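You operate a simulated robot arm through the tools that you are given. There is no shell and no other tool. Be economical: measure what you need, move in short steps, check, and stop when the job is done.

You run a simulated two-armed robot. Do the job below in one go: nothing can be reset, and whatever is moved stays where it is left.

JOB
On the green mat, fold the key cloth in half, so that its two long edges meet.

Only the result counts: the job must be done as asked and must still hold three seconds after the hand-in. Knocking over, shifting, dropping, spilling or breaking anything else fails it. Flat cloth is picked up by pressing the open fingertips on it (5 to 10 N) and closing them slowly along it; thin cloth reads only 2 to 8 mm in the jaws.

ROBOT AND FRAMES
Two 7-joint arms with two-finger grippers on one trunk, on a base that drives. Base frame: it is fixed to the floor where the robot stands at the start and does not move with it; the origin is under the middle of the robot, x ahead of it, y to its left, z up; the surface under the hand at the start is at about z = 0.743. Readings come in m, rad, newtons and seconds.
The left shoulder is at the start at [0.024, 0.215, 1.081], the right one opposite. With the tool pointing down near the work surface each hand reaches from about 0.16 to 0.76 m from the robot's upright axis, wherever it stands, measured 20 degrees to its own side. Places, roughly: green mat [0.5, 0.2, 0.7]; key cloth [0.5, 0, 0.7]. Payload 2.2 kg a hand.
The tool frame of a hand sits at the grasp point between the pads (the TCP): z along the fingers, y along the line on which they close. The tips reach 0.019 m beyond it. The gripper opens to 0.116 m. The gripper's body begins 0.07 m behind the TCP.
Orientation is that of the tool frame in the base frame, as a unit quaternion [w, x, y, z]. With the fingers straight down and closing along the base's y, the tool's x points along the base's -x, its y along +y and its z along -z.

CONTROLS
- The arms move only by the tool send_rows. It takes "left_commands", "right_commands" or both (then of equal length, played together; a hand with none holds still); each is a list of rows, each a list of 7 numbers: the opening, from 0 (shut) to 1 (fully open), then the shift along the tool's x, y, z in m, then the turn, a rotation vector about the tool's x, y, z in rad. In form: [[gripper, x, y, z, rx, ry, rz], ...]. A call has 1 to 20 rows; each row shifts and turns the commanded pose from where the row before left it, along the tool's axes as they then stand. Rows are played at 5 a second. More than 0.05 m and 0.15 rad between two rows, or a gripper value outside its range, and nothing of the call is played. A pose out of reach is approached as far as the arm can. The call stops where the force on the tool passes 40 N (or 10 N more than at its start, if that is more) or the arm is blocked; 0.2 s more then pass. Each finger halts on what it meets, pressing with about 20 N; the grip force reading is that of the motor and also rises with nothing between the fingers. The clock runs only during rows and for 0.2 s after the last one: add rows that do not move to give the fingers time. It gives the time, the measured TCP pose, the force on the tool (base axes), the opening and the grip force at its end, in the units of the frame above (readings bear some noise), with the torque about the TCP (base axes, N m) and any sound that the robot's microphone picked up, and new pictures: "pictures" is both (left out), scene, wrist or none (wrist: the cameras of the hands that moved).
- Cameras (640 x 400 px; columns grow to the right, rows downward): "scene" is now at [0.1172, 0.031, 1.226]; the picture's right is [0.39, -0.92, -0.00], its down [-0.71, -0.30, -0.64] and it looks along [0.59, 0.25, -0.77] (base axes); focal length 214 px, centre (320, 200). "left" rides on the left gripper at [0.069, 0.015, -0.097] in its tool frame; the picture's right is [-0.21, 0.98, 0.00], its down [-0.76, -0.17, -0.63] and it looks along [-0.62, -0.14, 0.77] (tool axes); focal length 251 px, centre (320, 200). "right" rides on the right gripper at [0.069, -0.015, -0.097] in its tool frame; the picture's right is [0.21, 0.98, 0.00], its down [-0.76, 0.17, -0.63] and it looks along [-0.62, 0.14, 0.78] (tool axes); focal length 251 px, centre (320, 200). There is no depth. A picture from a camera that has moved, and an enlarged one, comes with that camera's place and axes in the base frame and with its lens.
- slide_trunk(by): slides the trunk up (or, below 0, down) by that many m; the arms and the scene camera ride with it, the base frame stays. It gives what a move gives, with no picture.
- base_move(legs): drives the robot by 1 to 6 legs, each [ahead, left, turn to the left] in m, m and rad, along the robot's own axes; the way and the turn of a leg run together, so that a leg with both is an arc; at most 1.5 m and 3.142 rad a leg. The arms and the cameras ride along, it lands a little off, and it stops where it bumps. It gives what a move gives, and a new picture of the scene camera.
- pan_tilt(pan, tilt): turns the head with the scene camera to pan (to the left, within 1.396 rad either way) and tilt (down, from -0.506 to 1.204), counted from straight ahead of the robot. It gives what a move gives, and a new picture of the scene camera.
- inspect(camera, box): a new picture of the part [left, top, right, bottom] of that camera's present view, enlarged. No time passes.
- sign_off(): hands the job in; it is judged then, once.

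Work in short steps. Places have to be worked out from the pictures, the camera data and where the tool is seen: move nearer, look again, correct. Check each grasp and each placing, and mend what went wrong. You have 120 turns and 260 pictures in all, those below and enlarged ones among them. Open the grippers and draw the arms clear of the work before you hand the job in, unless the task says otherwise; then end with one line.

The tools are called by a JSON object that holds its "api" and its "payload". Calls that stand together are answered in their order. send_rows: Moves the arms, as the interface text tells. Its arguments: {"type":"object","properties":{"left_commands":{"type":"array","items":{"type":"array","items":{"type":"number"}}},"right_commands":{"type":"array","items":{"type":"array","items":{"type":"number"}}},"pictures":{"type":"string","enum":["both","scene","wrist","none"]}},"required":[]} The other tools are called the same way: slide_trunk (by) slides the trunk up or down; base_move (legs) drives the base; pan_tilt (pan, tilt) turns the head that bears the scene camera; inspect (camera, box) takes an enlarged picture of a part of a camera's view; sign_off () hands the job in.

At the start:

```text
t: 0.0
left_position: [0.5161, 0.18, 0.9491]
left_ee_rot: [-0.001, 0.0, 1.0, 0.0]
left_force: [-0.3, 0.7, 0.8]
left_ft_torque: [0.02, 0.01, 0.0]
left_finger_gap: 0.116
left_gripper_force: 0.0
right_position: [0.5021, -0.2163, 0.9864]
right_ee_rot: [0.0, 0.0, 1.0, 0.0]
right_force: [0.6, 0.4, 0.1]
right_ft_torque: [0.03, -0.03, 0.01]
right_finger_gap: 0.1158
right_gripper_force: 0.1
trunk travel left (down, up): [-0.225, 0.265]
robot x, y, heading: [-0.0039, 0.0005, -0.004]
head pan, tilt: [0.4, 0.874]
```

scene: 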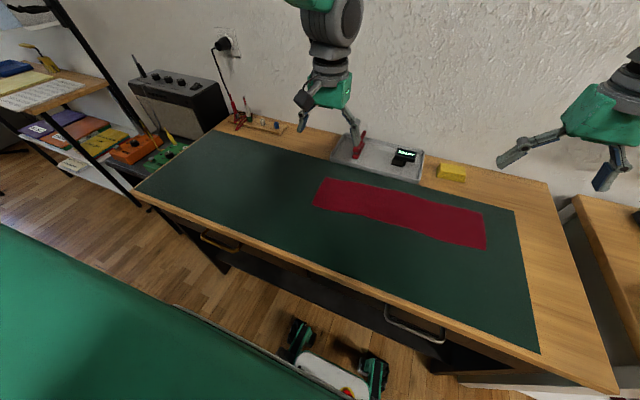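
right: 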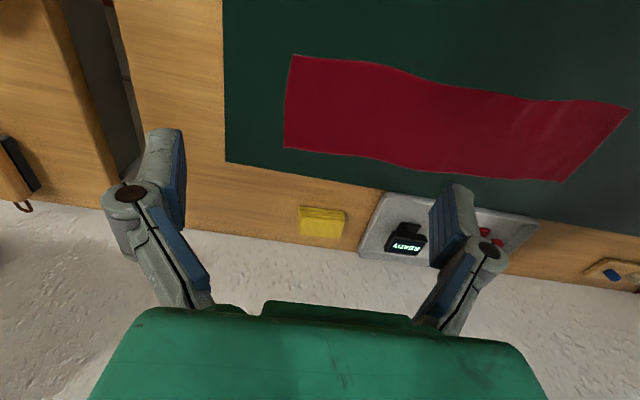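
left: 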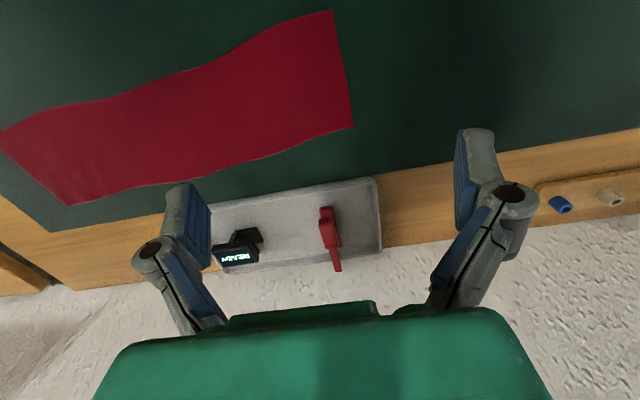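

The cloth is about 0.456 x 0.12 m. I put its corners at near-left (.459,.203), far-left (.579,.207), near-right (.497,-.251) and far-right (.618,-.246). I'll hover both hands over the near long edge, about 4 cm in from each end, with the fingers partly open.

{"api": "send_rows", "payload": {"left_commands": [[0.4, 0.0092, -0.0032, 0.0298, 0, 0, 0], [0.4, 0.0092, -0.0032, 0.0298, 0, 0, 0], [0.4, 0.0092, -0.0032, 0.0298, 0, 0, 0], [0.4, 0.0092, -0.0032, 0.0298, 0, 0, 0], [0.4, 0.0092, -0.0032, 0.0298, 0, 0, 0], [0.4, 0, 0, 0, 0, 0, 0]], "right_commands": [[0.4, 0, 0.001, 0.0373, 0, 0, 0], [0.4, 0, 0.001, 0.0373, 0, 0, 0], [0.4, 0, 0.001, 0.0373, 0, 0, 0], [0.4, 0, 0.001, 0.0373, 0, 0, 0], [0.4, 0, 0.001, 0.0373, 0, 0, 0], [0.4, 0, 0, 0, 0, 0, 0]]}}

```text
t: 1.4
left_position: [0.4665, 0.1644, 0.8007]
left_ee_rot: [0.002, 0.0, 1.0, 0.0]
left_force: [-0.4, -1.0, 0.3]
left_ft_torque: [0.01, -0.05, 0.04]
left_finger_gap: 0.0462
left_gripper_force: 0.0
right_position: [0.4983, -0.2119, 0.8016]
right_ee_rot: [0.002, 0.0, 1.0, 0.0]
right_force: [-0.5, 0.4, -0.5]
right_ft_torque: [0.0, -0.01, -0.02]
right_finger_gap: 0.0461
right_gripper_force: 0.0
trunk travel left (down, up): [-0.225, 0.265]
robot x, y, heading: [-0.0009, 0.0047, 0.0]
head pan, tilt: [0.4, 0.874]
camera scene: at [0.1168, 0.0308, 1.2262], right [0.39, -0.92, 0.0], down [-0.71, -0.3, -0.64], along [0.59, 0.25, -0.77], focal length 214 px, centre (320, 200)
camera right: at [0.4301, -0.2268, 0.8967], right [-0.21, 0.98, 0.0], down [0.75, 0.17, 0.64], along [0.62, 0.14, -0.77], focal length 251 px, centre (320, 200)
camera left: at [0.3966, 0.179, 0.8967], right [0.21, 0.98, 0.0], down [0.75, -0.17, 0.64], along [0.62, -0.14, -0.77], focal length 251 px, centre (320, 200)
```

scene: 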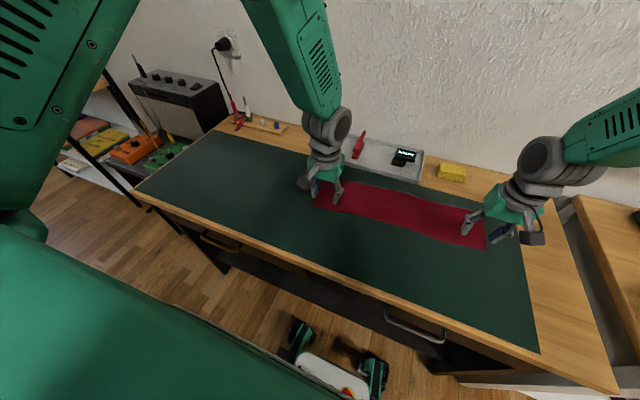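
right: 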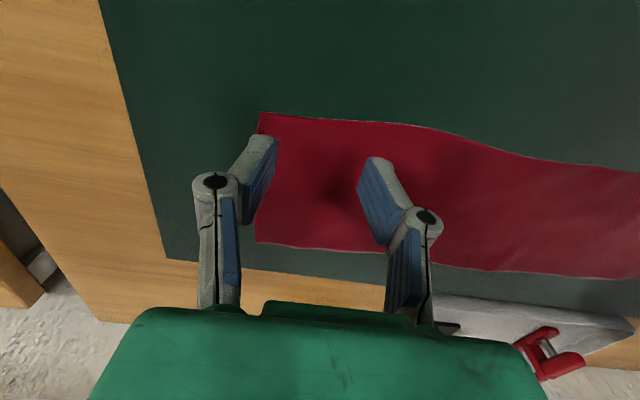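
left: 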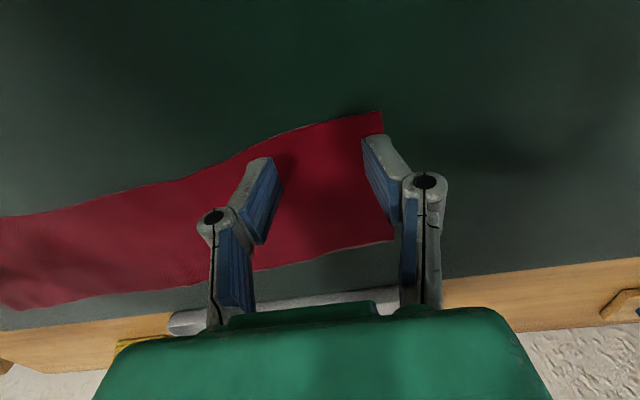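

Seen from closer in, the hands sit 8–10 mm inside the near edge, which is what I want. I'll lower them towards contact.

{"api": "send_rows", "payload": {"left_commands": [[0.4, 0, 0, 0.012, 0, 0, 0], [0.4, 0, 0, 0.012, 0, 0, 0], [0.4, 0, 0, 0.009, 0, 0, 0], [0.4, 0, 0, 0, 0, 0, 0]], "right_commands": [[0.4, 0, 0, 0.012, 0, 0, 0], [0.4, 0, 0, 0.012, 0, 0, 0], [0.4, 0, 0, 0.009, 0, 0, 0], [0.4, 0, 0, 0, 0, 0, 0]], "pictures": "none"}}

```text
t: 2.4
left_position: [0.4666, 0.1645, 0.7692]
left_ee_rot: [0.002, 0.0, 1.0, -0.001]
left_force: [-0.2, 0.2, 0.2]
left_ft_torque: [0.01, -0.02, 0.01]
left_finger_gap: 0.0466
left_gripper_force: 0.0
right_position: [0.4991, -0.21, 0.768]
right_ee_rot: [0.001, 0.0, 1.0, 0.001]
right_force: [-0.3, 0.3, -0.5]
right_ft_torque: [0.03, 0.0, 0.0]
right_finger_gap: 0.0463
right_gripper_force: 0.1
trunk travel left (down, up): [-0.225, 0.265]
robot x, y, heading: [0.001, -0.0037, -0.001]
head pan, tilt: [0.4, 0.874]
```

No contact yet, so I'll step down in small increments.

{"api": "send_rows", "payload": {"left_commands": [[0.4, 0, 0, 0.003, 0, 0, 0], [0.4, 0, 0, 0.002, 0, 0, 0], [0.4, 0, 0, 0, 0, 0, 0]], "right_commands": [[0.4, 0, 0, 0.003, 0, 0, 0], [0.4, 0, 0, 0.001, 0, 0, 0], [0.4, 0, 0, 0, 0, 0, 0]], "pictures": "none"}}

```text
t: 3.2
left_position: [0.468, 0.1641, 0.7638]
left_ee_rot: [0.002, 0.0, 1.0, 0.001]
left_force: [-0.5, -0.2, 9.4]
left_ft_torque: [-0.01, 0.02, 0.01]
left_finger_gap: 0.0471
left_gripper_force: 0.5
right_position: [0.4996, -0.2114, 0.7648]
right_ee_rot: [0.003, 0.0, 1.0, 0.0]
right_force: [2.5, 0.5, 7.6]
right_ft_torque: [0.01, -0.03, -0.01]
right_finger_gap: 0.0467
right_gripper_force: 0.2
trunk travel left (down, up): [-0.225, 0.265]
robot x, y, heading: [-0.001, 0.0016, -0.002]
head pan, tilt: [0.4, 0.874]
```

Both hands are pressing at 7–9 N. I'll close the fingers slowly along the cloth.

{"api": "send_rows", "payload": {"left_commands": [[0.36, 0, 0, 0, 0, 0, 0], [0.32, 0, 0, 0, 0, 0, 0], [0.28, 0, 0, 0, 0, 0, 0], [0.24, 0, 0, 0, 0, 0, 0], [0.2, 0, 0, 0, 0, 0, 0], [0.16, 0, 0, 0, 0, 0, 0], [0.12, 0, 0, 0, 0, 0, 0], [0.08, 0, 0, 0, 0, 0, 0], [0.04, 0, 0, 0, 0, 0, 0], [0, 0, 0, 0, 0, 0, 0], [0, 0, 0, 0, 0, 0, 0], [0, 0, 0, 0, 0, 0, 0]], "right_commands": [[0.36, 0, 0, 0, 0, 0, 0], [0.32, 0, 0, 0, 0, 0, 0], [0.28, 0, 0, 0, 0, 0, 0], [0.24, 0, 0, 0, 0, 0, 0], [0.2, 0, 0, 0, 0, 0, 0], [0.16, 0, 0, 0, 0, 0, 0], [0.12, 0, 0, 0, 0, 0, 0], [0.08, 0, 0, 0, 0, 0, 0], [0.04, 0, 0, 0, 0, 0, 0], [0, 0, 0, 0, 0, 0, 0], [0, 0, 0, 0, 0, 0, 0], [0, 0, 0, 0, 0, 0, 0]]}}

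```text
t: 5.8
left_position: [0.4671, 0.1633, 0.7642]
left_ee_rot: [0.002, 0.0, 1.0, 0.0]
left_force: [-0.8, -2.8, 7.9]
left_ft_torque: [-0.06, 0.01, -0.01]
left_finger_gap: 0.0037
left_gripper_force: 20.3
right_position: [0.4987, -0.2114, 0.7646]
right_ee_rot: [0.002, 0.0, 1.0, 0.0]
right_force: [-0.8, 2.2, 4.0]
right_ft_torque: [0.05, 0.02, -0.02]
right_finger_gap: 0.0053
right_gripper_force: 19.8
trunk travel left (down, up): [-0.225, 0.265]
robot x, y, heading: [0.0007, -0.0014, 0.003]
head pan, tilt: [0.4, 0.874]
camera scene: at [0.1162, 0.0309, 1.2262], right [0.39, -0.92, 0.0], down [-0.71, -0.3, -0.64], along [0.59, 0.25, -0.77], focal length 214 px, centre (320, 200)
camera right: at [0.4299, -0.2263, 0.8591], right [-0.21, 0.98, 0.0], down [0.75, 0.17, 0.63], along [0.62, 0.14, -0.77], focal length 251 px, centre (320, 200)
camera left: at [0.3976, 0.1786, 0.859], right [0.21, 0.98, 0.0], down [0.75, -0.17, 0.63], along [0.62, -0.14, -0.77], focal length 251 px, centre (320, 200)
```

scene: 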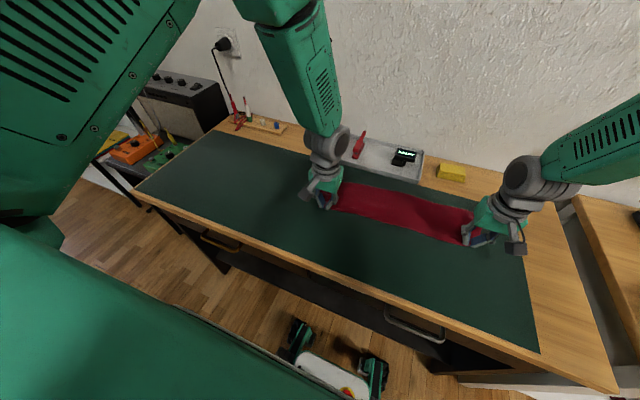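
right: 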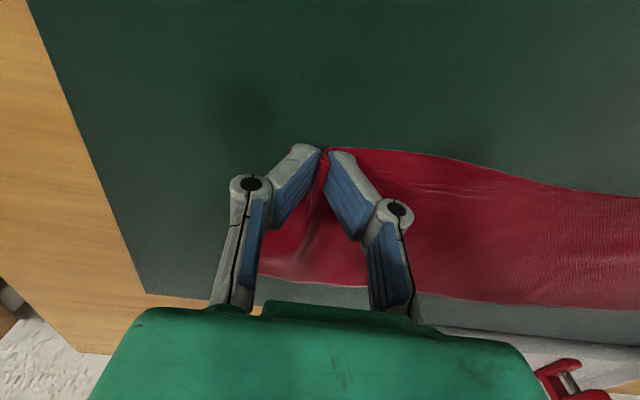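
left: 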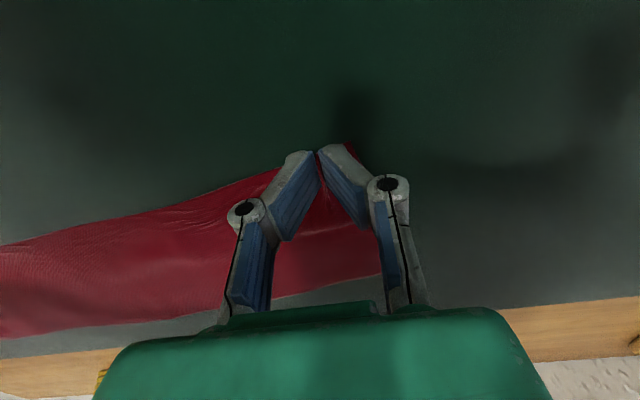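

Both grips hold, but closing this way bunches a strip that would not turn over when laid. I'll spread the cloth back by opening slowly, then lift. After that I'll regrip by clipping the far edge with the fingers closing across it.

{"api": "send_rows", "payload": {"left_commands": [[0.08, 0, 0, 0, 0, 0, 0], [0.13, 0, 0, 0, 0, 0, 0], [0.18, 0, 0, 0, 0, 0, 0], [0.23, 0, 0, 0, 0, 0, 0], [0.28, 0, 0, 0, 0, 0, 0], [0.33, 0, 0, 0, 0, 0, 0], [0.38, 0, 0, 0, 0, 0, 0], [0.43, 0, 0, 0, 0, 0, 0], [0.43, 0, 0, -0.02, 0, 0, 0], [0.43, 0, 0, -0.04, 0, 0, 0], [0.43, 0, 0, -0.04, 0, 0, 0], [0.43, 0, 0, 0, 0, 0, 0]], "right_commands": [[0.08, 0, 0, 0, 0, 0, 0], [0.13, 0, 0, 0, 0, 0, 0], [0.18, 0, 0, 0, 0, 0, 0], [0.23, 0, 0, 0, 0, 0, 0], [0.28, 0, 0, 0, 0, 0, 0], [0.33, 0, 0, 0, 0, 0, 0], [0.38, 0, 0, 0, 0, 0, 0], [0.43, 0, 0, 0, 0, 0, 0], [0.43, 0, 0, -0.02, 0, 0, 0], [0.43, 0, 0, -0.04, 0, 0, 0], [0.43, 0, 0, -0.04, 0, 0, 0], [0.43, 0, 0, 0, 0, 0, 0]]}}

```text
t: 8.4
left_position: [0.469, 0.1622, 0.8614]
left_ee_rot: [-0.001, 0.0, 1.0, 0.0]
left_force: [0.7, -0.6, 0.3]
left_ft_torque: [0.01, 0.02, 0.02]
left_finger_gap: 0.05
left_gripper_force: 0.0
right_position: [0.5003, -0.2123, 0.8612]
right_ee_rot: [0.0, 0.0, 1.0, 0.0]
right_force: [-0.5, 0.1, -0.3]
right_ft_torque: [0.0, -0.02, 0.0]
right_finger_gap: 0.0496
right_gripper_force: 0.1
trunk travel left (down, up): [-0.225, 0.265]
robot x, y, heading: [0.0018, 0.0028, 0.002]
head pan, tilt: [0.4, 0.874]
camera scene: at [0.1184, 0.0307, 1.2258], right [0.39, -0.92, 0.0], down [-0.71, -0.3, -0.64], along [0.59, 0.25, -0.77], focal length 214 px, centre (320, 200)
camera right: at [0.4306, -0.2271, 0.9579], right [-0.21, 0.98, 0.0], down [0.76, 0.17, 0.63], along [0.62, 0.14, -0.77], focal length 251 px, centre (320, 200)
camera left: at [0.3993, 0.1779, 0.9571], right [0.21, 0.98, 0.0], down [0.76, -0.17, 0.63], along [0.62, -0.14, -0.77], focal length 251 px, centre (320, 200)
```

scene: 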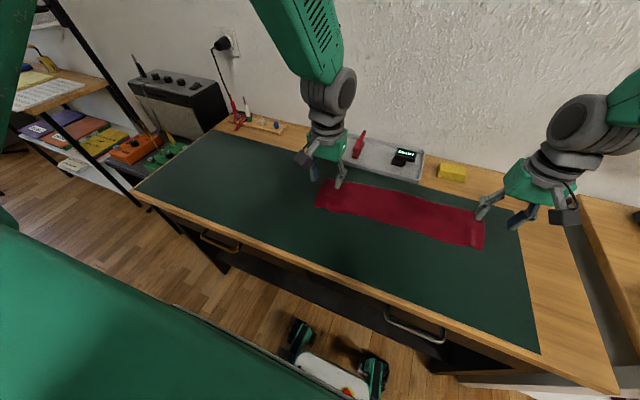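
right: 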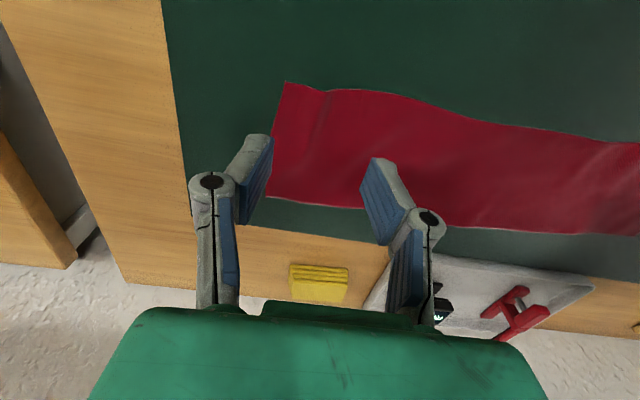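
left: 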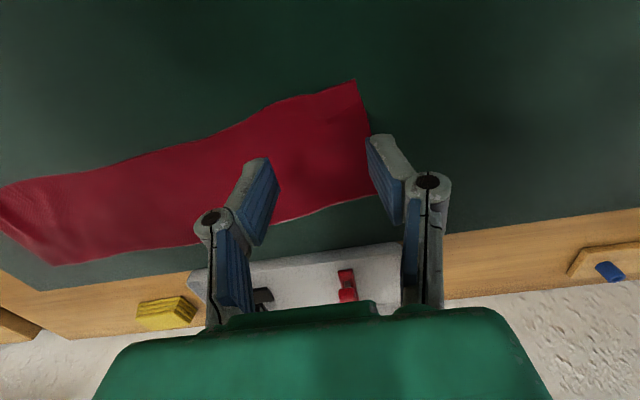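

The cloth is back nearly flat, with slight ripples at the ends. I'll yaw both grippers so they close across the long edges, with the cameras on the outer sides.

{"api": "send_rows", "payload": {"left_commands": [[0.4, 0, 0, -0.003, 0, 0, 0.124], [0.4, 0, 0, -0.003, 0, 0, 0.124], [0.4, 0, 0, -0.003, 0, 0, 0.124], [0.4, 0, 0, -0.003, 0, 0, 0.124], [0.4, 0, 0, -0.003, 0, 0, 0.124], [0.4, 0, 0, -0.003, 0, 0, 0.124], [0.4, 0, 0, -0.003, 0, 0, 0.124], [0.4, 0, 0, -0.003, 0, 0, 0.124], [0.4, 0, 0, -0.003, 0, 0, 0.124], [0.4, 0, 0, -0.003, 0, 0, 0.124], [0.4, 0, 0, -0.003, 0, 0, 0.124], [0.4, 0, 0, -0.003, 0, 0, 0.124], [0.4, 0, 0, 0, 0, 0, 0]], "right_commands": [[0.4, 0, 0, -0.003, 0, 0, -0.1378], [0.4, 0, 0, -0.003, 0, 0, -0.1378], [0.4, 0, 0, -0.003, 0, 0, -0.1378], [0.4, 0, 0, -0.003, 0, 0, -0.1378], [0.4, 0, 0, -0.003, 0, 0, -0.1378], [0.4, 0, 0, -0.003, 0, 0, -0.1378], [0.4, 0, 0, -0.003, 0, 0, -0.1378], [0.4, 0, 0, -0.003, 0, 0, -0.1378], [0.4, 0, 0, -0.003, 0, 0, -0.1378], [0.4, 0, 0, -0.003, 0, 0, -0.1378], [0.4, 0, 0, -0.003, 0, 0, -0.1378], [0.4, 0, 0, -0.003, 0, 0, -0.1378], [0.4, 0, 0, 0, 0, 0, 0]]}}

```text
t: 11.2
left_position: [0.4675, 0.1635, 0.8998]
left_ee_rot: [0.001, 0.678, 0.735, 0.0]
left_force: [0.1, 0.9, 1.1]
left_ft_torque: [-0.02, 0.02, 0.02]
left_finger_gap: 0.0467
left_gripper_force: 0.1
right_position: [0.4987, -0.2106, 0.8994]
right_ee_rot: [-0.001, 0.736, -0.677, 0.0]
right_force: [-0.1, 0.0, 0.5]
right_ft_torque: [0.0, 0.02, 0.0]
right_finger_gap: 0.0465
right_gripper_force: 0.0
trunk travel left (down, up): [-0.225, 0.265]
robot x, y, heading: [-0.0, 0.0002, -0.001]
head pan, tilt: [0.4, 0.874]
camera scene: at [0.1174, 0.0309, 1.226], right [0.39, -0.92, 0.0], down [-0.71, -0.3, -0.64], along [0.59, 0.25, -0.77], focal length 214 px, centre (320, 200)
camera right: at [0.52, -0.2782, 0.9952], right [-0.95, -0.3, 0.0], down [-0.23, 0.74, 0.63], along [-0.19, 0.6, -0.78], focal length 251 px, centre (320, 200)
camera left: at [0.476, 0.2331, 0.9948], right [0.99, -0.13, 0.0], down [-0.1, -0.77, 0.63], along [-0.08, -0.63, -0.78], focal length 251 px, centre (320, 200)
```

scene: 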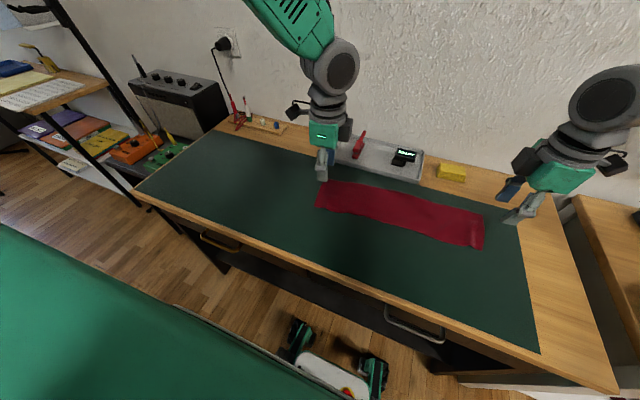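
right: 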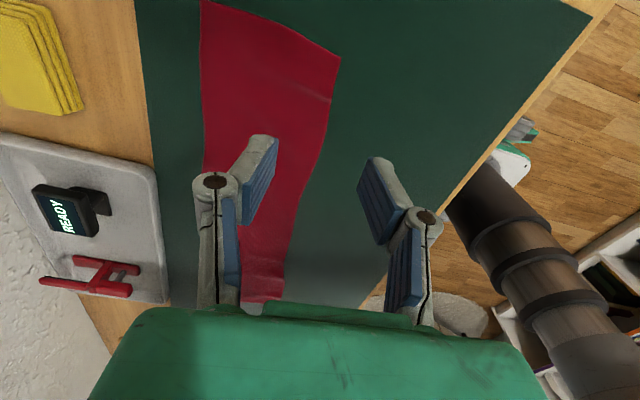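
left: 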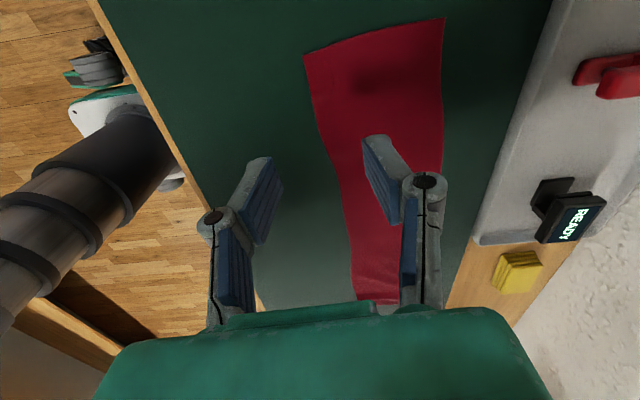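

The view is clear. At the grip spots the far long edge lies at x≈.577 (left, y .175) and x≈.606 (right, y -.218). I'll move the hands over it with a small gap, centred about 4 mm inside the edge, and hover.

{"api": "send_rows", "payload": {"left_commands": [[0.3, 0.0006, 0.0212, 0.02, 0, 0, 0], [0.22, 0.0006, 0.0212, 0.02, 0, 0, 0], [0.22, 0.0006, 0.0212, 0.02, 0, 0, 0], [0.22, 0.0006, 0.0212, 0.02, 0, 0, 0], [0.22, 0.0006, 0.0212, 0.02, 0, 0, 0], [0.22, 0, 0, 0, 0, 0, 0]], "right_commands": [[0.3, 0.0032, -0.0205, 0.02, 0, 0, 0], [0.22, 0.0032, -0.0205, 0.02, 0, 0, 0], [0.22, 0.0032, -0.0205, 0.02, 0, 0, 0], [0.22, 0.0032, -0.0205, 0.02, 0, 0, 0], [0.22, 0.0032, -0.0205, 0.02, 0, 0, 0], [0.22, 0, 0, 0, 0, 0, 0]]}}

```text
t: 12.6
left_position: [0.5722, 0.1752, 0.7996]
left_ee_rot: [0.001, 0.677, 0.736, 0.002]
left_force: [-0.7, -0.6, 0.6]
left_ft_torque: [0.0, 0.0, 0.04]
left_finger_gap: 0.0252
left_gripper_force: 0.0
right_position: [0.6026, -0.2185, 0.8011]
right_ee_rot: [-0.002, 0.736, -0.677, 0.001]
right_force: [0.4, 0.7, 0.1]
right_ft_torque: [0.03, -0.04, 0.0]
right_finger_gap: 0.0257
right_gripper_force: 0.0
trunk travel left (down, up): [-0.225, 0.265]
robot x, y, heading: [-0.0011, -0.0005, 0.001]
head pan, tilt: [0.4, 0.874]
camera scene: at [0.1174, 0.0311, 1.2261], right [0.39, -0.92, 0.0], down [-0.71, -0.3, -0.64], along [0.59, 0.25, -0.77], focal length 214 px, centre (320, 200)
camera right: at [0.6238, -0.2857, 0.8964], right [-0.96, -0.3, 0.0], down [-0.23, 0.74, 0.63], along [-0.18, 0.6, -0.78], focal length 251 px, centre (320, 200)
camera left: at [0.5806, 0.2449, 0.8957], right [0.99, -0.13, 0.0], down [-0.11, -0.77, 0.63], along [-0.08, -0.63, -0.78], focal length 251 px, centre (320, 200)
```

scene: 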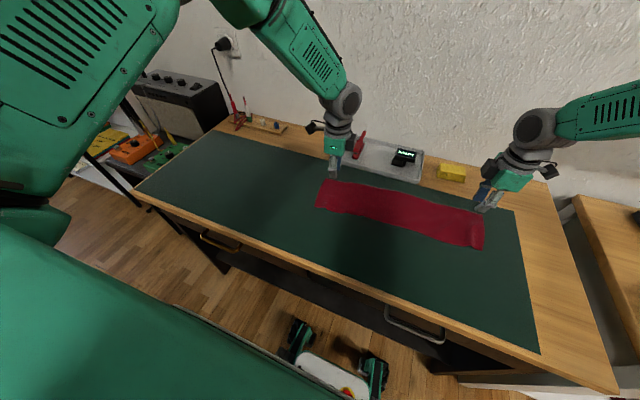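
right: 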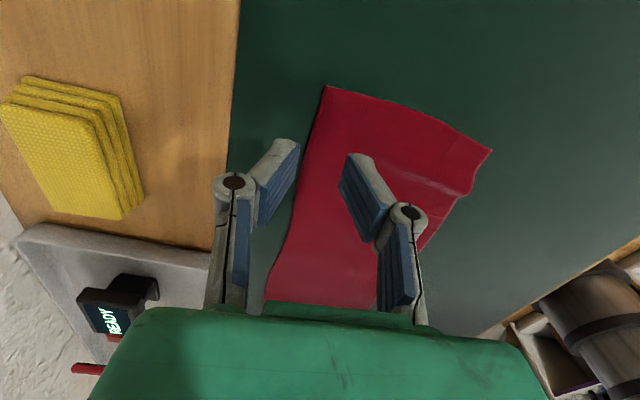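
left: 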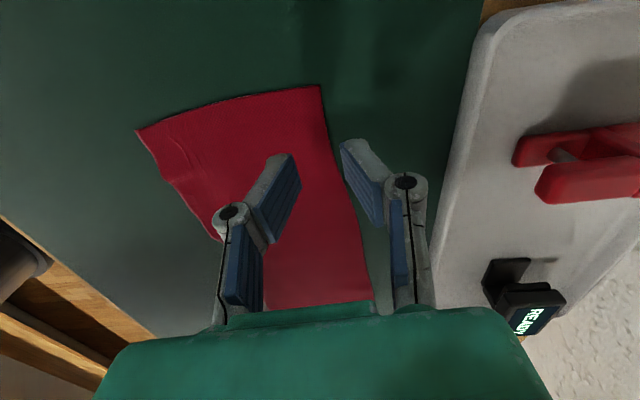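

The edge is about 8 mm beyond each hand's centre. I'll shift 3 mm outward and descend to just above contact, then press.

{"api": "send_rows", "payload": {"left_commands": [[0.22, 0, 0.003, 0.012, 0, 0, 0], [0.22, 0, 0, 0.012, 0, 0, 0], [0.22, 0, 0, 0.0075, 0, 0, 0], [0.22, 0, 0, 0.002, 0, 0, 0], [0.22, 0, 0, 0.0015, 0, 0, 0], [0.22, 0, 0, 0, 0, 0, 0]], "right_commands": [[0.22, 0, -0.003, 0.012, 0, 0, 0], [0.22, 0, 0, 0.012, 0, 0, 0], [0.22, 0, 0, 0.0085, 0, 0, 0], [0.22, 0, 0, 0.002, 0, 0, 0], [0.22, 0, 0, 0.0015, 0, 0, 0], [0.22, 0, 0, 0, 0, 0, 0]], "pictures": "none"}}

```text
t: 14.0
left_position: [0.5759, 0.1757, 0.7648]
left_ee_rot: [0.001, 0.677, 0.736, 0.001]
left_force: [0.1, 0.3, 1.0]
left_ft_torque: [0.0, 0.01, 0.0]
left_finger_gap: 0.0253
left_gripper_force: 0.1
right_position: [0.6058, -0.2184, 0.7638]
right_ee_rot: [-0.001, 0.736, -0.677, 0.001]
right_force: [-0.7, -1.1, 5.9]
right_ft_torque: [-0.02, 0.1, -0.01]
right_finger_gap: 0.0254
right_gripper_force: 0.4
trunk travel left (down, up): [-0.225, 0.265]
robot x, y, heading: [0.0022, 0.0031, -0.001]
head pan, tilt: [0.4, 0.874]
```

The right hand is pressing at about 6 N and the left has only just touched. I'll press the left slightly more, then close both slowly.

{"api": "send_rows", "payload": {"left_commands": [[0.22, 0, 0, 0.0015, 0, 0, 0], [0.22, 0, 0, 0, 0, 0, 0], [0.19, 0, 0, 0, 0, 0, 0], [0.16, 0, 0, 0, 0, 0, 0], [0.13, 0, 0, 0, 0, 0, 0], [0.1, 0, 0, 0, 0, 0, 0], [0.07, 0, 0, 0, 0, 0, 0], [0.04, 0, 0, 0, 0, 0, 0], [0.01, 0, 0, 0, 0, 0, 0], [0, 0, 0, 0, 0, 0, 0], [0, 0, 0, 0, 0, 0, 0]], "right_commands": [[0.22, 0, 0, 0, 0, 0, 0], [0.22, 0, 0, 0, 0, 0, 0], [0.19, 0, 0, 0, 0, 0, 0], [0.16, 0, 0, 0, 0, 0, 0], [0.13, 0, 0, 0, 0, 0, 0], [0.1, 0, 0, 0, 0, 0, 0], [0.07, 0, 0, 0, 0, 0, 0], [0.04, 0, 0, 0, 0, 0, 0], [0.01, 0, 0, 0, 0, 0, 0], [0, 0, 0, 0, 0, 0, 0], [0, 0, 0, 0, 0, 0, 0]]}}

```text
t: 16.4
left_position: [0.575, 0.1753, 0.7634]
left_ee_rot: [0.001, 0.678, 0.735, 0.001]
left_force: [1.2, 1.3, 4.3]
left_ft_torque: [-0.01, -0.02, 0.0]
left_finger_gap: 0.0002
left_gripper_force: 20.1
right_position: [0.6064, -0.2176, 0.763]
right_ee_rot: [-0.001, 0.736, -0.677, 0.001]
right_force: [0.3, 0.0, 0.0]
right_ft_torque: [0.02, 0.0, 0.03]
right_finger_gap: 0.0
right_gripper_force: 20.1
trunk travel left (down, up): [-0.225, 0.265]
robot x, y, heading: [-0.0011, 0.0034, 0.004]
head pan, tilt: [0.4, 0.874]
camera scene: at [0.1184, 0.0309, 1.226], right [0.39, -0.92, 0.0], down [-0.71, -0.3, -0.64], along [0.59, 0.25, -0.77], focal length 214 px, centre (320, 200)
camera right: at [0.6271, -0.2856, 0.8593], right [-0.96, -0.3, 0.0], down [-0.23, 0.74, 0.63], along [-0.19, 0.6, -0.78], focal length 251 px, centre (320, 200)
camera left: at [0.5846, 0.2458, 0.8586], right [0.99, -0.13, 0.0], down [-0.1, -0.77, 0.63], along [-0.08, -0.63, -0.77], focal length 251 px, centre (320, 200)
```

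scene: 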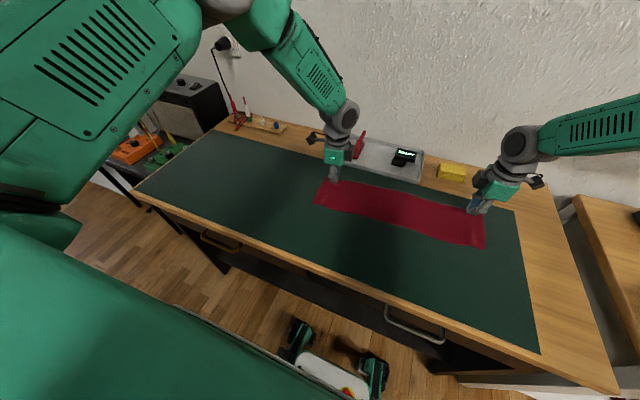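
right: 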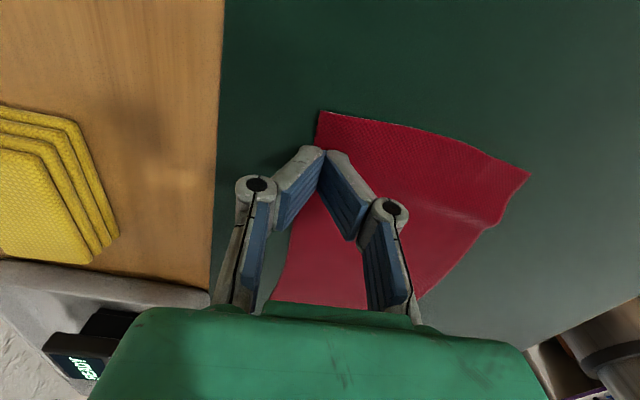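
left: 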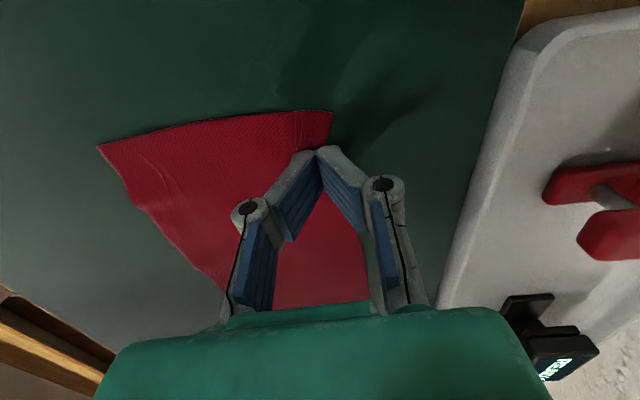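

The jaws read 0, so the cloth slipped out from under the inner fingers. I'll raise, reopen, shift about 6 mm inward so the outer finger sits right at the edge, and press firmer.

{"api": "send_rows", "payload": {"left_commands": [[0.0, 0, 0, -0.012, 0, 0, 0], [0.22, 0, -0.006, 0, 0, 0, 0], [0.22, 0, 0, 0, 0, 0, 0], [0.22, 0, 0, 0.006, 0, 0, 0], [0.22, 0, 0, 0.005, 0, 0, 0], [0.22, 0, 0, 0.003, 0, 0, 0], [0.22, 0, 0, 0, 0, 0, 0]], "right_commands": [[0.0, 0, 0, -0.012, 0, 0, 0], [0.22, 0, 0.006, 0, 0, 0, 0], [0.22, 0, 0, 0, 0, 0, 0], [0.22, 0, 0, 0.006, 0, 0, 0], [0.22, 0, 0, 0.005, 0, 0, 0], [0.22, 0, 0, 0.003, 0, 0, 0], [0.22, 0, 0, 0, 0, 0, 0]], "pictures": "wrist"}}

```text
t: 18.0
left_position: [0.5686, 0.1759, 0.7627]
left_ee_rot: [0.002, 0.677, 0.736, 0.002]
left_force: [-1.2, -0.5, 10.2]
left_ft_torque: [0.0, 0.06, -0.01]
left_finger_gap: 0.0241
left_gripper_force: 0.1
right_position: [0.6003, -0.2193, 0.7619]
right_ee_rot: [-0.002, 0.737, -0.676, 0.001]
right_force: [-1.3, 0.4, 10.4]
right_ft_torque: [-0.03, 0.09, 0.03]
right_finger_gap: 0.0212
right_gripper_force: 0.1
trunk travel left (down, up): [-0.225, 0.265]
robot x, y, heading: [-0.0019, 0.0006, 0.002]
head pan, tilt: [0.4, 0.874]
camera right: at [0.6209, -0.286, 0.8582], right [-0.96, -0.3, 0.0], down [-0.23, 0.74, 0.63], along [-0.18, 0.6, -0.78], focal length 251 px, centre (320, 200)
camera left: at [0.5784, 0.2448, 0.857], right [0.99, -0.13, 0.0], down [-0.1, -0.77, 0.63], along [-0.08, -0.63, -0.77], focal length 251 px, centre (320, 200)
```

right: 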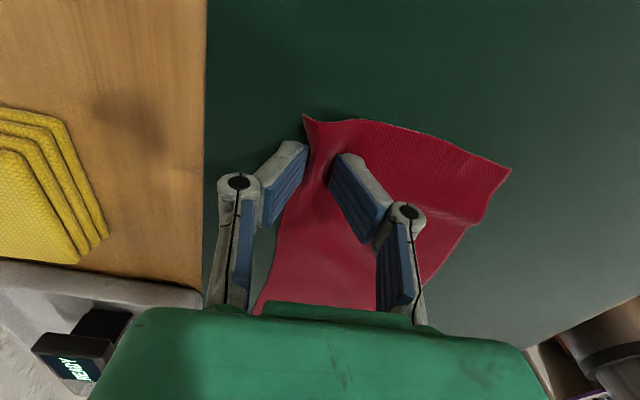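
left: 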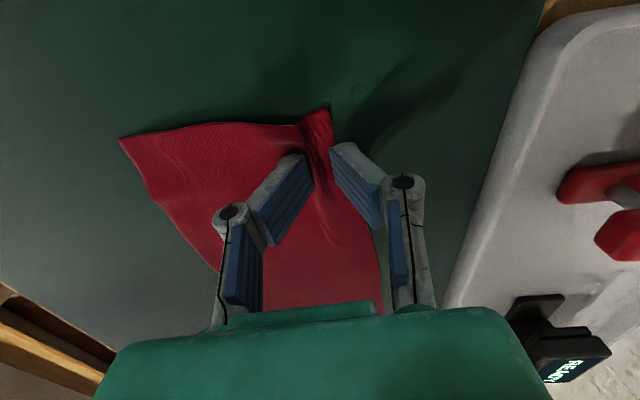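

Both hands are at about 10 N and the cloth edge is already humping between the fingers. I'll close slowly.

{"api": "send_rows", "payload": {"left_commands": [[0.19, 0, 0, 0, 0, 0, 0], [0.17, 0, 0, 0, 0, 0, 0], [0.15, 0, 0, 0, 0, 0, 0], [0.13, 0, 0, 0, 0, 0, 0], [0.11, 0, 0, 0, 0, 0, 0], [0.09, 0, 0, 0, 0, 0, 0], [0.07, 0, 0, 0, 0, 0, 0], [0.05, 0, 0, 0, 0, 0, 0], [0.03, 0, 0, 0, 0, 0, 0], [0.01, 0, 0, 0, 0, 0, 0], [0, 0, 0, 0, 0, 0, 0], [0, 0, 0, 0, 0, 0, 0]], "right_commands": [[0.19, 0, 0, 0, 0, 0, 0], [0.17, 0, 0, 0, 0, 0, 0], [0.15, 0, 0, 0, 0, 0, 0], [0.13, 0, 0, 0, 0, 0, 0], [0.11, 0, 0, 0, 0, 0, 0], [0.09, 0, 0, 0, 0, 0, 0], [0.07, 0, 0, 0, 0, 0, 0], [0.05, 0, 0, 0, 0, 0, 0], [0.03, 0, 0, 0, 0, 0, 0], [0.01, 0, 0, 0, 0, 0, 0], [0, 0, 0, 0, 0, 0, 0], [0, 0, 0, 0, 0, 0, 0]], "pictures": "wrist"}}

```text
t: 20.6
left_position: [0.5691, 0.1749, 0.7618]
left_ee_rot: [0.002, 0.677, 0.736, 0.001]
left_force: [0.0, 0.7, 18.8]
left_ft_torque: [0.02, -0.03, -0.01]
left_finger_gap: 0.0063
left_gripper_force: 19.8
right_position: [0.5994, -0.2191, 0.7625]
right_ee_rot: [-0.002, 0.736, -0.677, 0.001]
right_force: [2.5, 0.1, 4.6]
right_ft_torque: [-0.01, 0.03, -0.01]
right_finger_gap: 0.0055
right_gripper_force: 19.8
trunk travel left (down, up): [-0.225, 0.265]
robot x, y, heading: [-0.0026, -0.0011, -0.003]
head pan, tilt: [0.4, 0.874]
camera right: at [0.62, -0.2862, 0.858], right [-0.96, -0.3, 0.0], down [-0.23, 0.74, 0.63], along [-0.18, 0.6, -0.78], focal length 251 px, centre (320, 200)
camera left: at [0.5781, 0.2449, 0.8579], right [0.99, -0.13, 0.0], down [-0.11, -0.77, 0.63], along [-0.08, -0.63, -0.78], focal length 251 px, centre (320, 200)
```

right: 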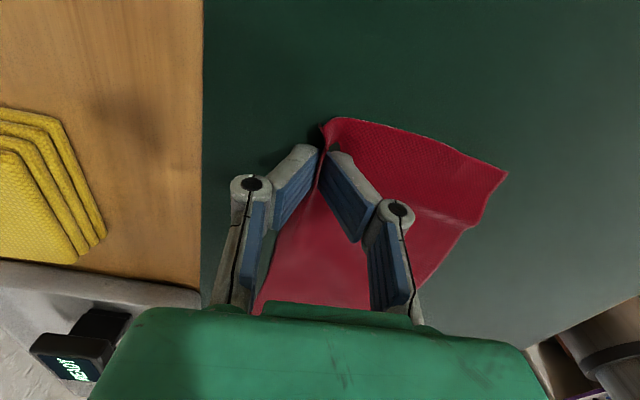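
left: 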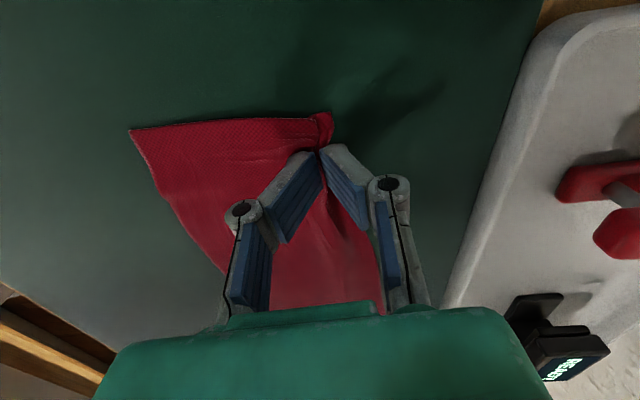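

Both jaws now hold cloth, at 5.5–6.3 mm. I'll zoom in to see how the edge sits.

{"api": "inspect", "payload": {"camera": "right", "box": [240, 90, 440, 260]}}

{"api": "inspect", "payload": {"camera": "left", "box": [220, 90, 420, 260]}}

```text
2.35 times, centred on (340, 175) of right
camera zoom: at [0.62, -0.2862, 0.858], right [-0.96, -0.3, 0.0], down [-0.23, 0.74, 0.63], along [-0.18, 0.6, -0.78], focal length 592 px, centre (273, 259)
```

zoom: 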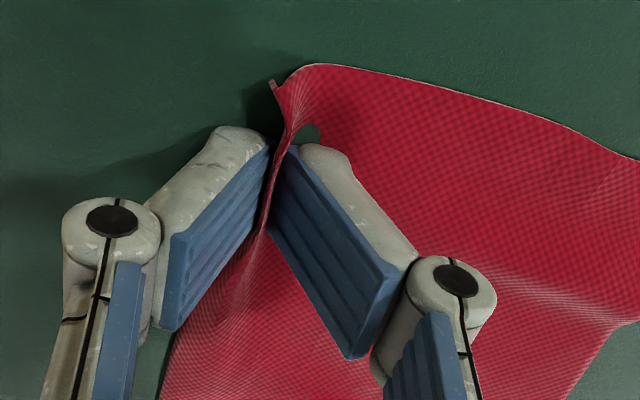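

```text
2.35 times, centred on (320, 175) of left
camera zoom: at [0.5781, 0.2449, 0.8579], right [0.99, -0.13, 0.0], down [-0.11, -0.77, 0.63], along [-0.08, -0.63, -0.78], focal length 592 px, centre (320, 259)
```

zoom: 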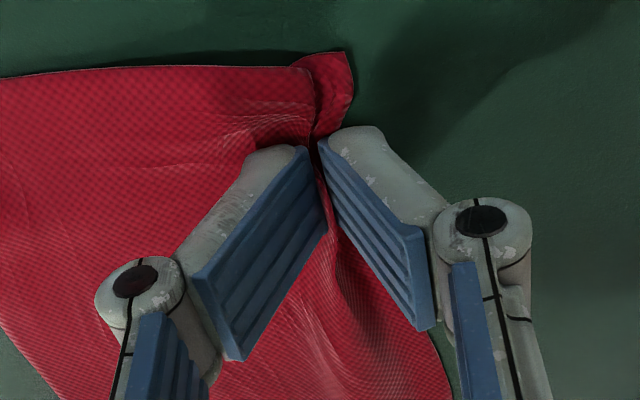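

The right hand has a clean clip on the edge. The left pinched a ridge with a flap of about 1 cm outside it, so I'll redo the left about 5 mm further out.

{"api": "send_rows", "payload": {"left_commands": [[0.1, 0, 0, -0.002, 0, 0, 0], [0.24, 0, 0, -0.01, 0, 0, 0], [0.24, 0, 0.006, 0, 0, 0, 0], [0.24, 0, 0, 0.006, 0, 0, 0], [0.24, 0, 0, 0.005, 0, 0, 0], [0.24, 0, 0, 0, 0, 0, 0]], "pictures": "none"}}

{"api": "inspect", "payload": {"camera": "left", "box": [220, 90, 420, 260]}}

```text
t: 22.0
left_position: [0.5762, 0.176, 0.7641]
left_ee_rot: [0.001, 0.677, 0.736, 0.001]
left_force: [-6.4, 2.3, 15.2]
left_ft_torque: [0.0, 0.28, -0.01]
left_finger_gap: 0.0326
left_gripper_force: 1.7
right_position: [0.599, -0.2179, 0.7613]
right_ee_rot: [-0.001, 0.736, -0.677, 0.001]
right_force: [2.2, -1.5, 3.4]
right_ft_torque: [-0.02, 0.02, -0.01]
right_finger_gap: 0.0058
right_gripper_force: 20.0
trunk travel left (down, up): [-0.225, 0.265]
robot x, y, heading: [-0.001, -0.0036, 0.001]
head pan, tilt: [0.4, 0.874]
```

```text
2.35 times, centred on (320, 175) of left
camera zoom: at [0.5837, 0.2458, 0.8589], right [0.99, -0.13, 0.0], down [-0.1, -0.77, 0.63], along [-0.08, -0.63, -0.78], focal length 592 px, centre (320, 259)
```

zoom: 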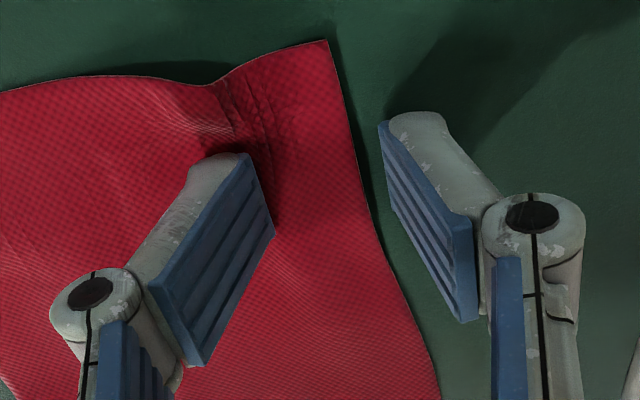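

The outer finger is just outside the edge and the inner finger is on the cloth at good pressure. I'll close slowly.

{"api": "send_rows", "payload": {"left_commands": [[0.22, 0, 0, 0, 0, 0, 0], [0.2, 0, 0, 0, 0, 0, 0], [0.18, 0, 0, 0, 0, 0, 0], [0.16, 0, 0, 0, 0, 0, 0], [0.14, 0, 0, 0, 0, 0, 0], [0.12, 0, 0, 0, 0, 0, 0], [0.1, 0, 0, 0, 0, 0, 0], [0.08, 0, 0, 0, 0, 0, 0], [0.06, 0, 0, 0, 0, 0, 0], [0.04, 0, 0, 0, 0, 0, 0], [0.02, 0, 0, 0, 0, 0, 0], [0, 0, 0, 0, 0, 0, 0], [0, 0, 0, 0, 0, 0, 0]], "pictures": "none"}}

{"api": "inspect", "payload": {"camera": "left", "box": [220, 90, 420, 260]}}

```text
t: 24.8
left_position: [0.5756, 0.1766, 0.7629]
left_ee_rot: [0.001, 0.677, 0.736, 0.001]
left_force: [1.1, -0.9, 3.3]
left_ft_torque: [-0.02, 0.01, 0.0]
left_finger_gap: 0.0055
left_gripper_force: 20.2
right_position: [0.5983, -0.2184, 0.7629]
right_ee_rot: [-0.002, 0.736, -0.677, 0.001]
right_force: [-1.4, -1.5, 9.6]
right_ft_torque: [0.01, 0.16, 0.04]
right_finger_gap: 0.0059
right_gripper_force: 19.6
trunk travel left (down, up): [-0.225, 0.265]
robot x, y, heading: [-0.002, 0.0018, 0.001]
head pan, tilt: [0.4, 0.874]
```

```text
2.35 times, centred on (320, 175) of left
camera zoom: at [0.5841, 0.2455, 0.8579], right [0.99, -0.13, 0.0], down [-0.1, -0.77, 0.63], along [-0.08, -0.63, -0.77], focal length 592 px, centre (320, 259)
```

zoom: 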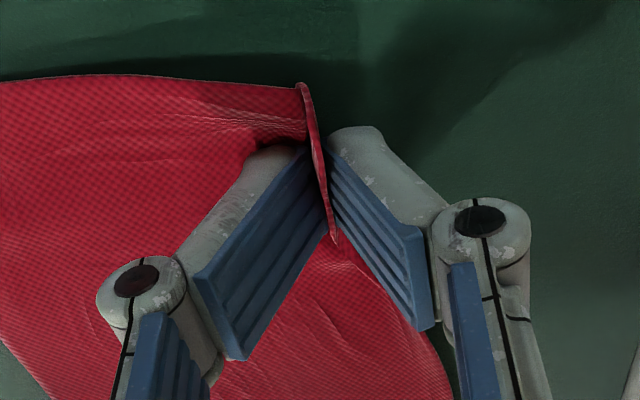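

This is a clean clip with the edge standing in the jaws. I'll lift both hands along the first half of the fold arc and look.

{"api": "send_rows", "payload": {"left_commands": [[0, 0, 0, -0.014, 0, 0, 0], [0, 0, -0.005, -0.014, 0, 0, 0], [0, 0, -0.012, -0.011, 0, 0, 0], [0, 0, -0.016, -0.007, 0, 0, 0], [0, 0, -0.017, -0.004, 0, 0, 0], [0, 0, 0, 0, 0, 0, 0]], "right_commands": [[0, 0, 0, -0.014, 0, 0, 0], [0, 0, 0.005, -0.014, 0, 0, 0], [0, 0, 0.012, -0.011, 0, 0, 0], [0, 0, 0.016, -0.007, 0, 0, 0], [0, 0, 0.017, -0.004, 0, 0, 0], [0, 0, 0, 0, 0, 0, 0]]}}

```text
t: 26.2
left_position: [0.5264, 0.1711, 0.8123]
left_ee_rot: [0.001, 0.676, 0.736, 0.001]
left_force: [0.0, -0.8, -1.2]
left_ft_torque: [0.01, 0.01, 0.01]
left_finger_gap: 0.0037
left_gripper_force: 19.9
right_position: [0.5496, -0.2235, 0.8101]
right_ee_rot: [-0.001, 0.736, -0.677, 0.001]
right_force: [0.5, -0.3, -0.3]
right_ft_torque: [-0.01, 0.02, 0.0]
right_finger_gap: 0.0036
right_gripper_force: 20.3
trunk travel left (down, up): [-0.225, 0.265]
robot x, y, heading: [-0.0006, -0.0, -0.0]
head pan, tilt: [0.4, 0.874]
camera scene: at [0.1187, 0.0306, 1.2258], right [0.39, -0.92, 0.0], down [-0.71, -0.3, -0.64], along [0.59, 0.25, -0.77], focal length 214 px, centre (320, 200)
camera right: at [0.5714, -0.2912, 0.9069], right [-0.96, -0.3, 0.0], down [-0.23, 0.74, 0.63], along [-0.19, 0.6, -0.77], focal length 251 px, centre (320, 200)
camera left: at [0.5351, 0.2409, 0.9071], right [0.99, -0.13, 0.0], down [-0.1, -0.77, 0.63], along [-0.08, -0.63, -0.78], focal length 251 px, centre (320, 200)
```

scene: 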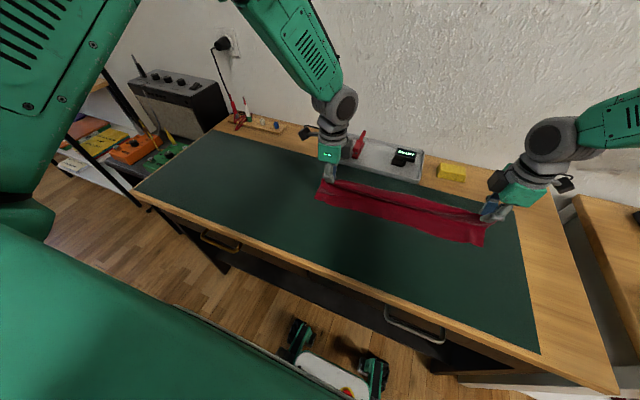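
right: 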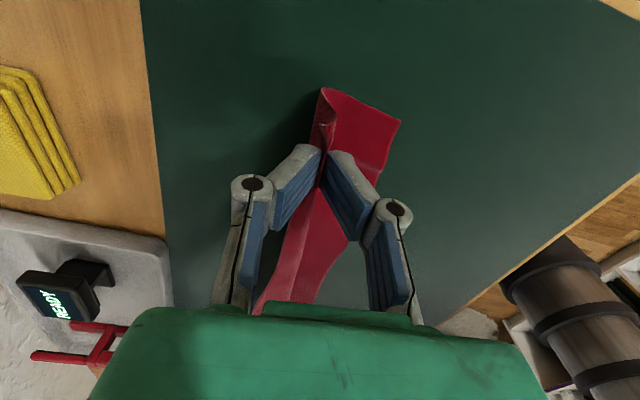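
left: 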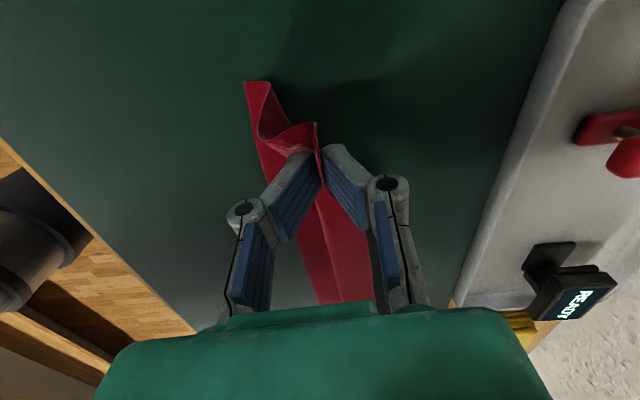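

Both corners are holding. The near edge seems to have crept inward on the left, so I'll zoom in to measure it.

{"api": "inspect", "payload": {"camera": "scene", "box": [290, 150, 510, 270]}}

{"api": "inspect", "payload": {"camera": "left", "box": [200, 60, 400, 310]}}

```text
2.91 times, centred on (400, 210) of scene
camera zoom: at [0.1187, 0.0306, 1.2258], right [0.39, -0.92, 0.0], down [-0.71, -0.3, -0.64], along [0.59, 0.25, -0.77], focal length 624 px, centre (87, 171)
```

zoom: 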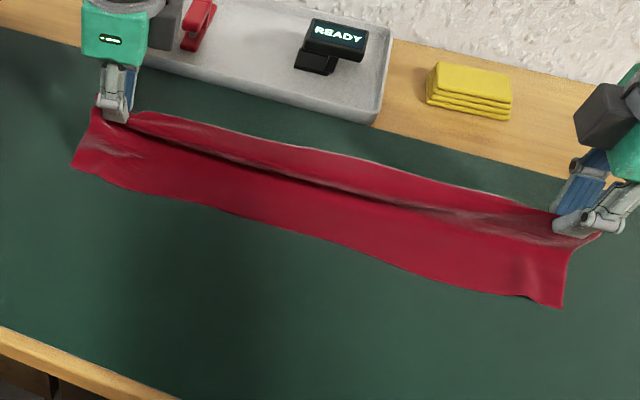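

```text
1.60 times, centred on (300, 185) of left
camera zoom: at [0.5351, 0.2409, 0.9071], right [0.99, -0.13, 0.0], down [-0.1, -0.77, 0.63], along [-0.08, -0.63, -0.78], focal length 402 px, centre (352, 224)
```

zoom: 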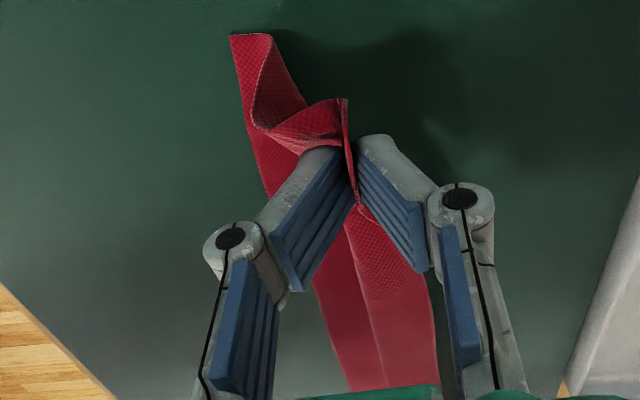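

The near edge now runs at about x≈.49–.50, and the middle sags with its far edge still on the mat. I'll pull the hands apart a little to tension the edge and lift the middle.

{"api": "send_rows", "payload": {"left_commands": [[0, 0.004, 0, -0.004, 0, 0, 0], [0, 0.004, 0, -0.004, 0, 0, 0], [0, 0.002, 0, 0, 0, 0, 0], [0, 0, 0, 0, 0, 0, 0]], "right_commands": [[0, 0.004, 0, -0.004, 0, 0, 0], [0, 0.004, 0, -0.004, 0, 0, 0], [0, 0.002, 0, 0, 0, 0, 0], [0, 0, 0, 0, 0, 0, 0]], "pictures": "none"}}

{"api": "inspect", "payload": {"camera": "scene", "box": [290, 150, 510, 270]}}

```text
t: 27.2
left_position: [0.5257, 0.1803, 0.8211]
left_ee_rot: [0.002, 0.677, 0.736, 0.0]
left_force: [0.4, -10.8, 0.4]
left_ft_torque: [-0.17, -0.03, 0.01]
left_finger_gap: 0.0032
left_gripper_force: 20.0
right_position: [0.5503, -0.2331, 0.8209]
right_ee_rot: [-0.001, 0.737, -0.676, 0.001]
right_force: [0.1, 10.7, -0.4]
right_ft_torque: [0.12, 0.02, -0.02]
right_finger_gap: 0.0033
right_gripper_force: 20.1
trunk travel left (down, up): [-0.225, 0.265]
robot x, y, heading: [0.0012, -0.0018, -0.0]
head pan, tilt: [0.4, 0.874]
```

```text
2.91 times, centred on (400, 210) of scene
camera zoom: at [0.1181, 0.0309, 1.226], right [0.39, -0.92, 0.0], down [-0.71, -0.3, -0.64], along [0.59, 0.25, -0.77], focal length 624 px, centre (87, 171)
```

zoom: 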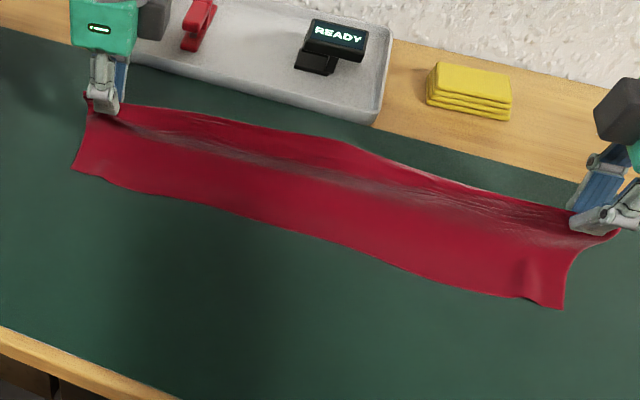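

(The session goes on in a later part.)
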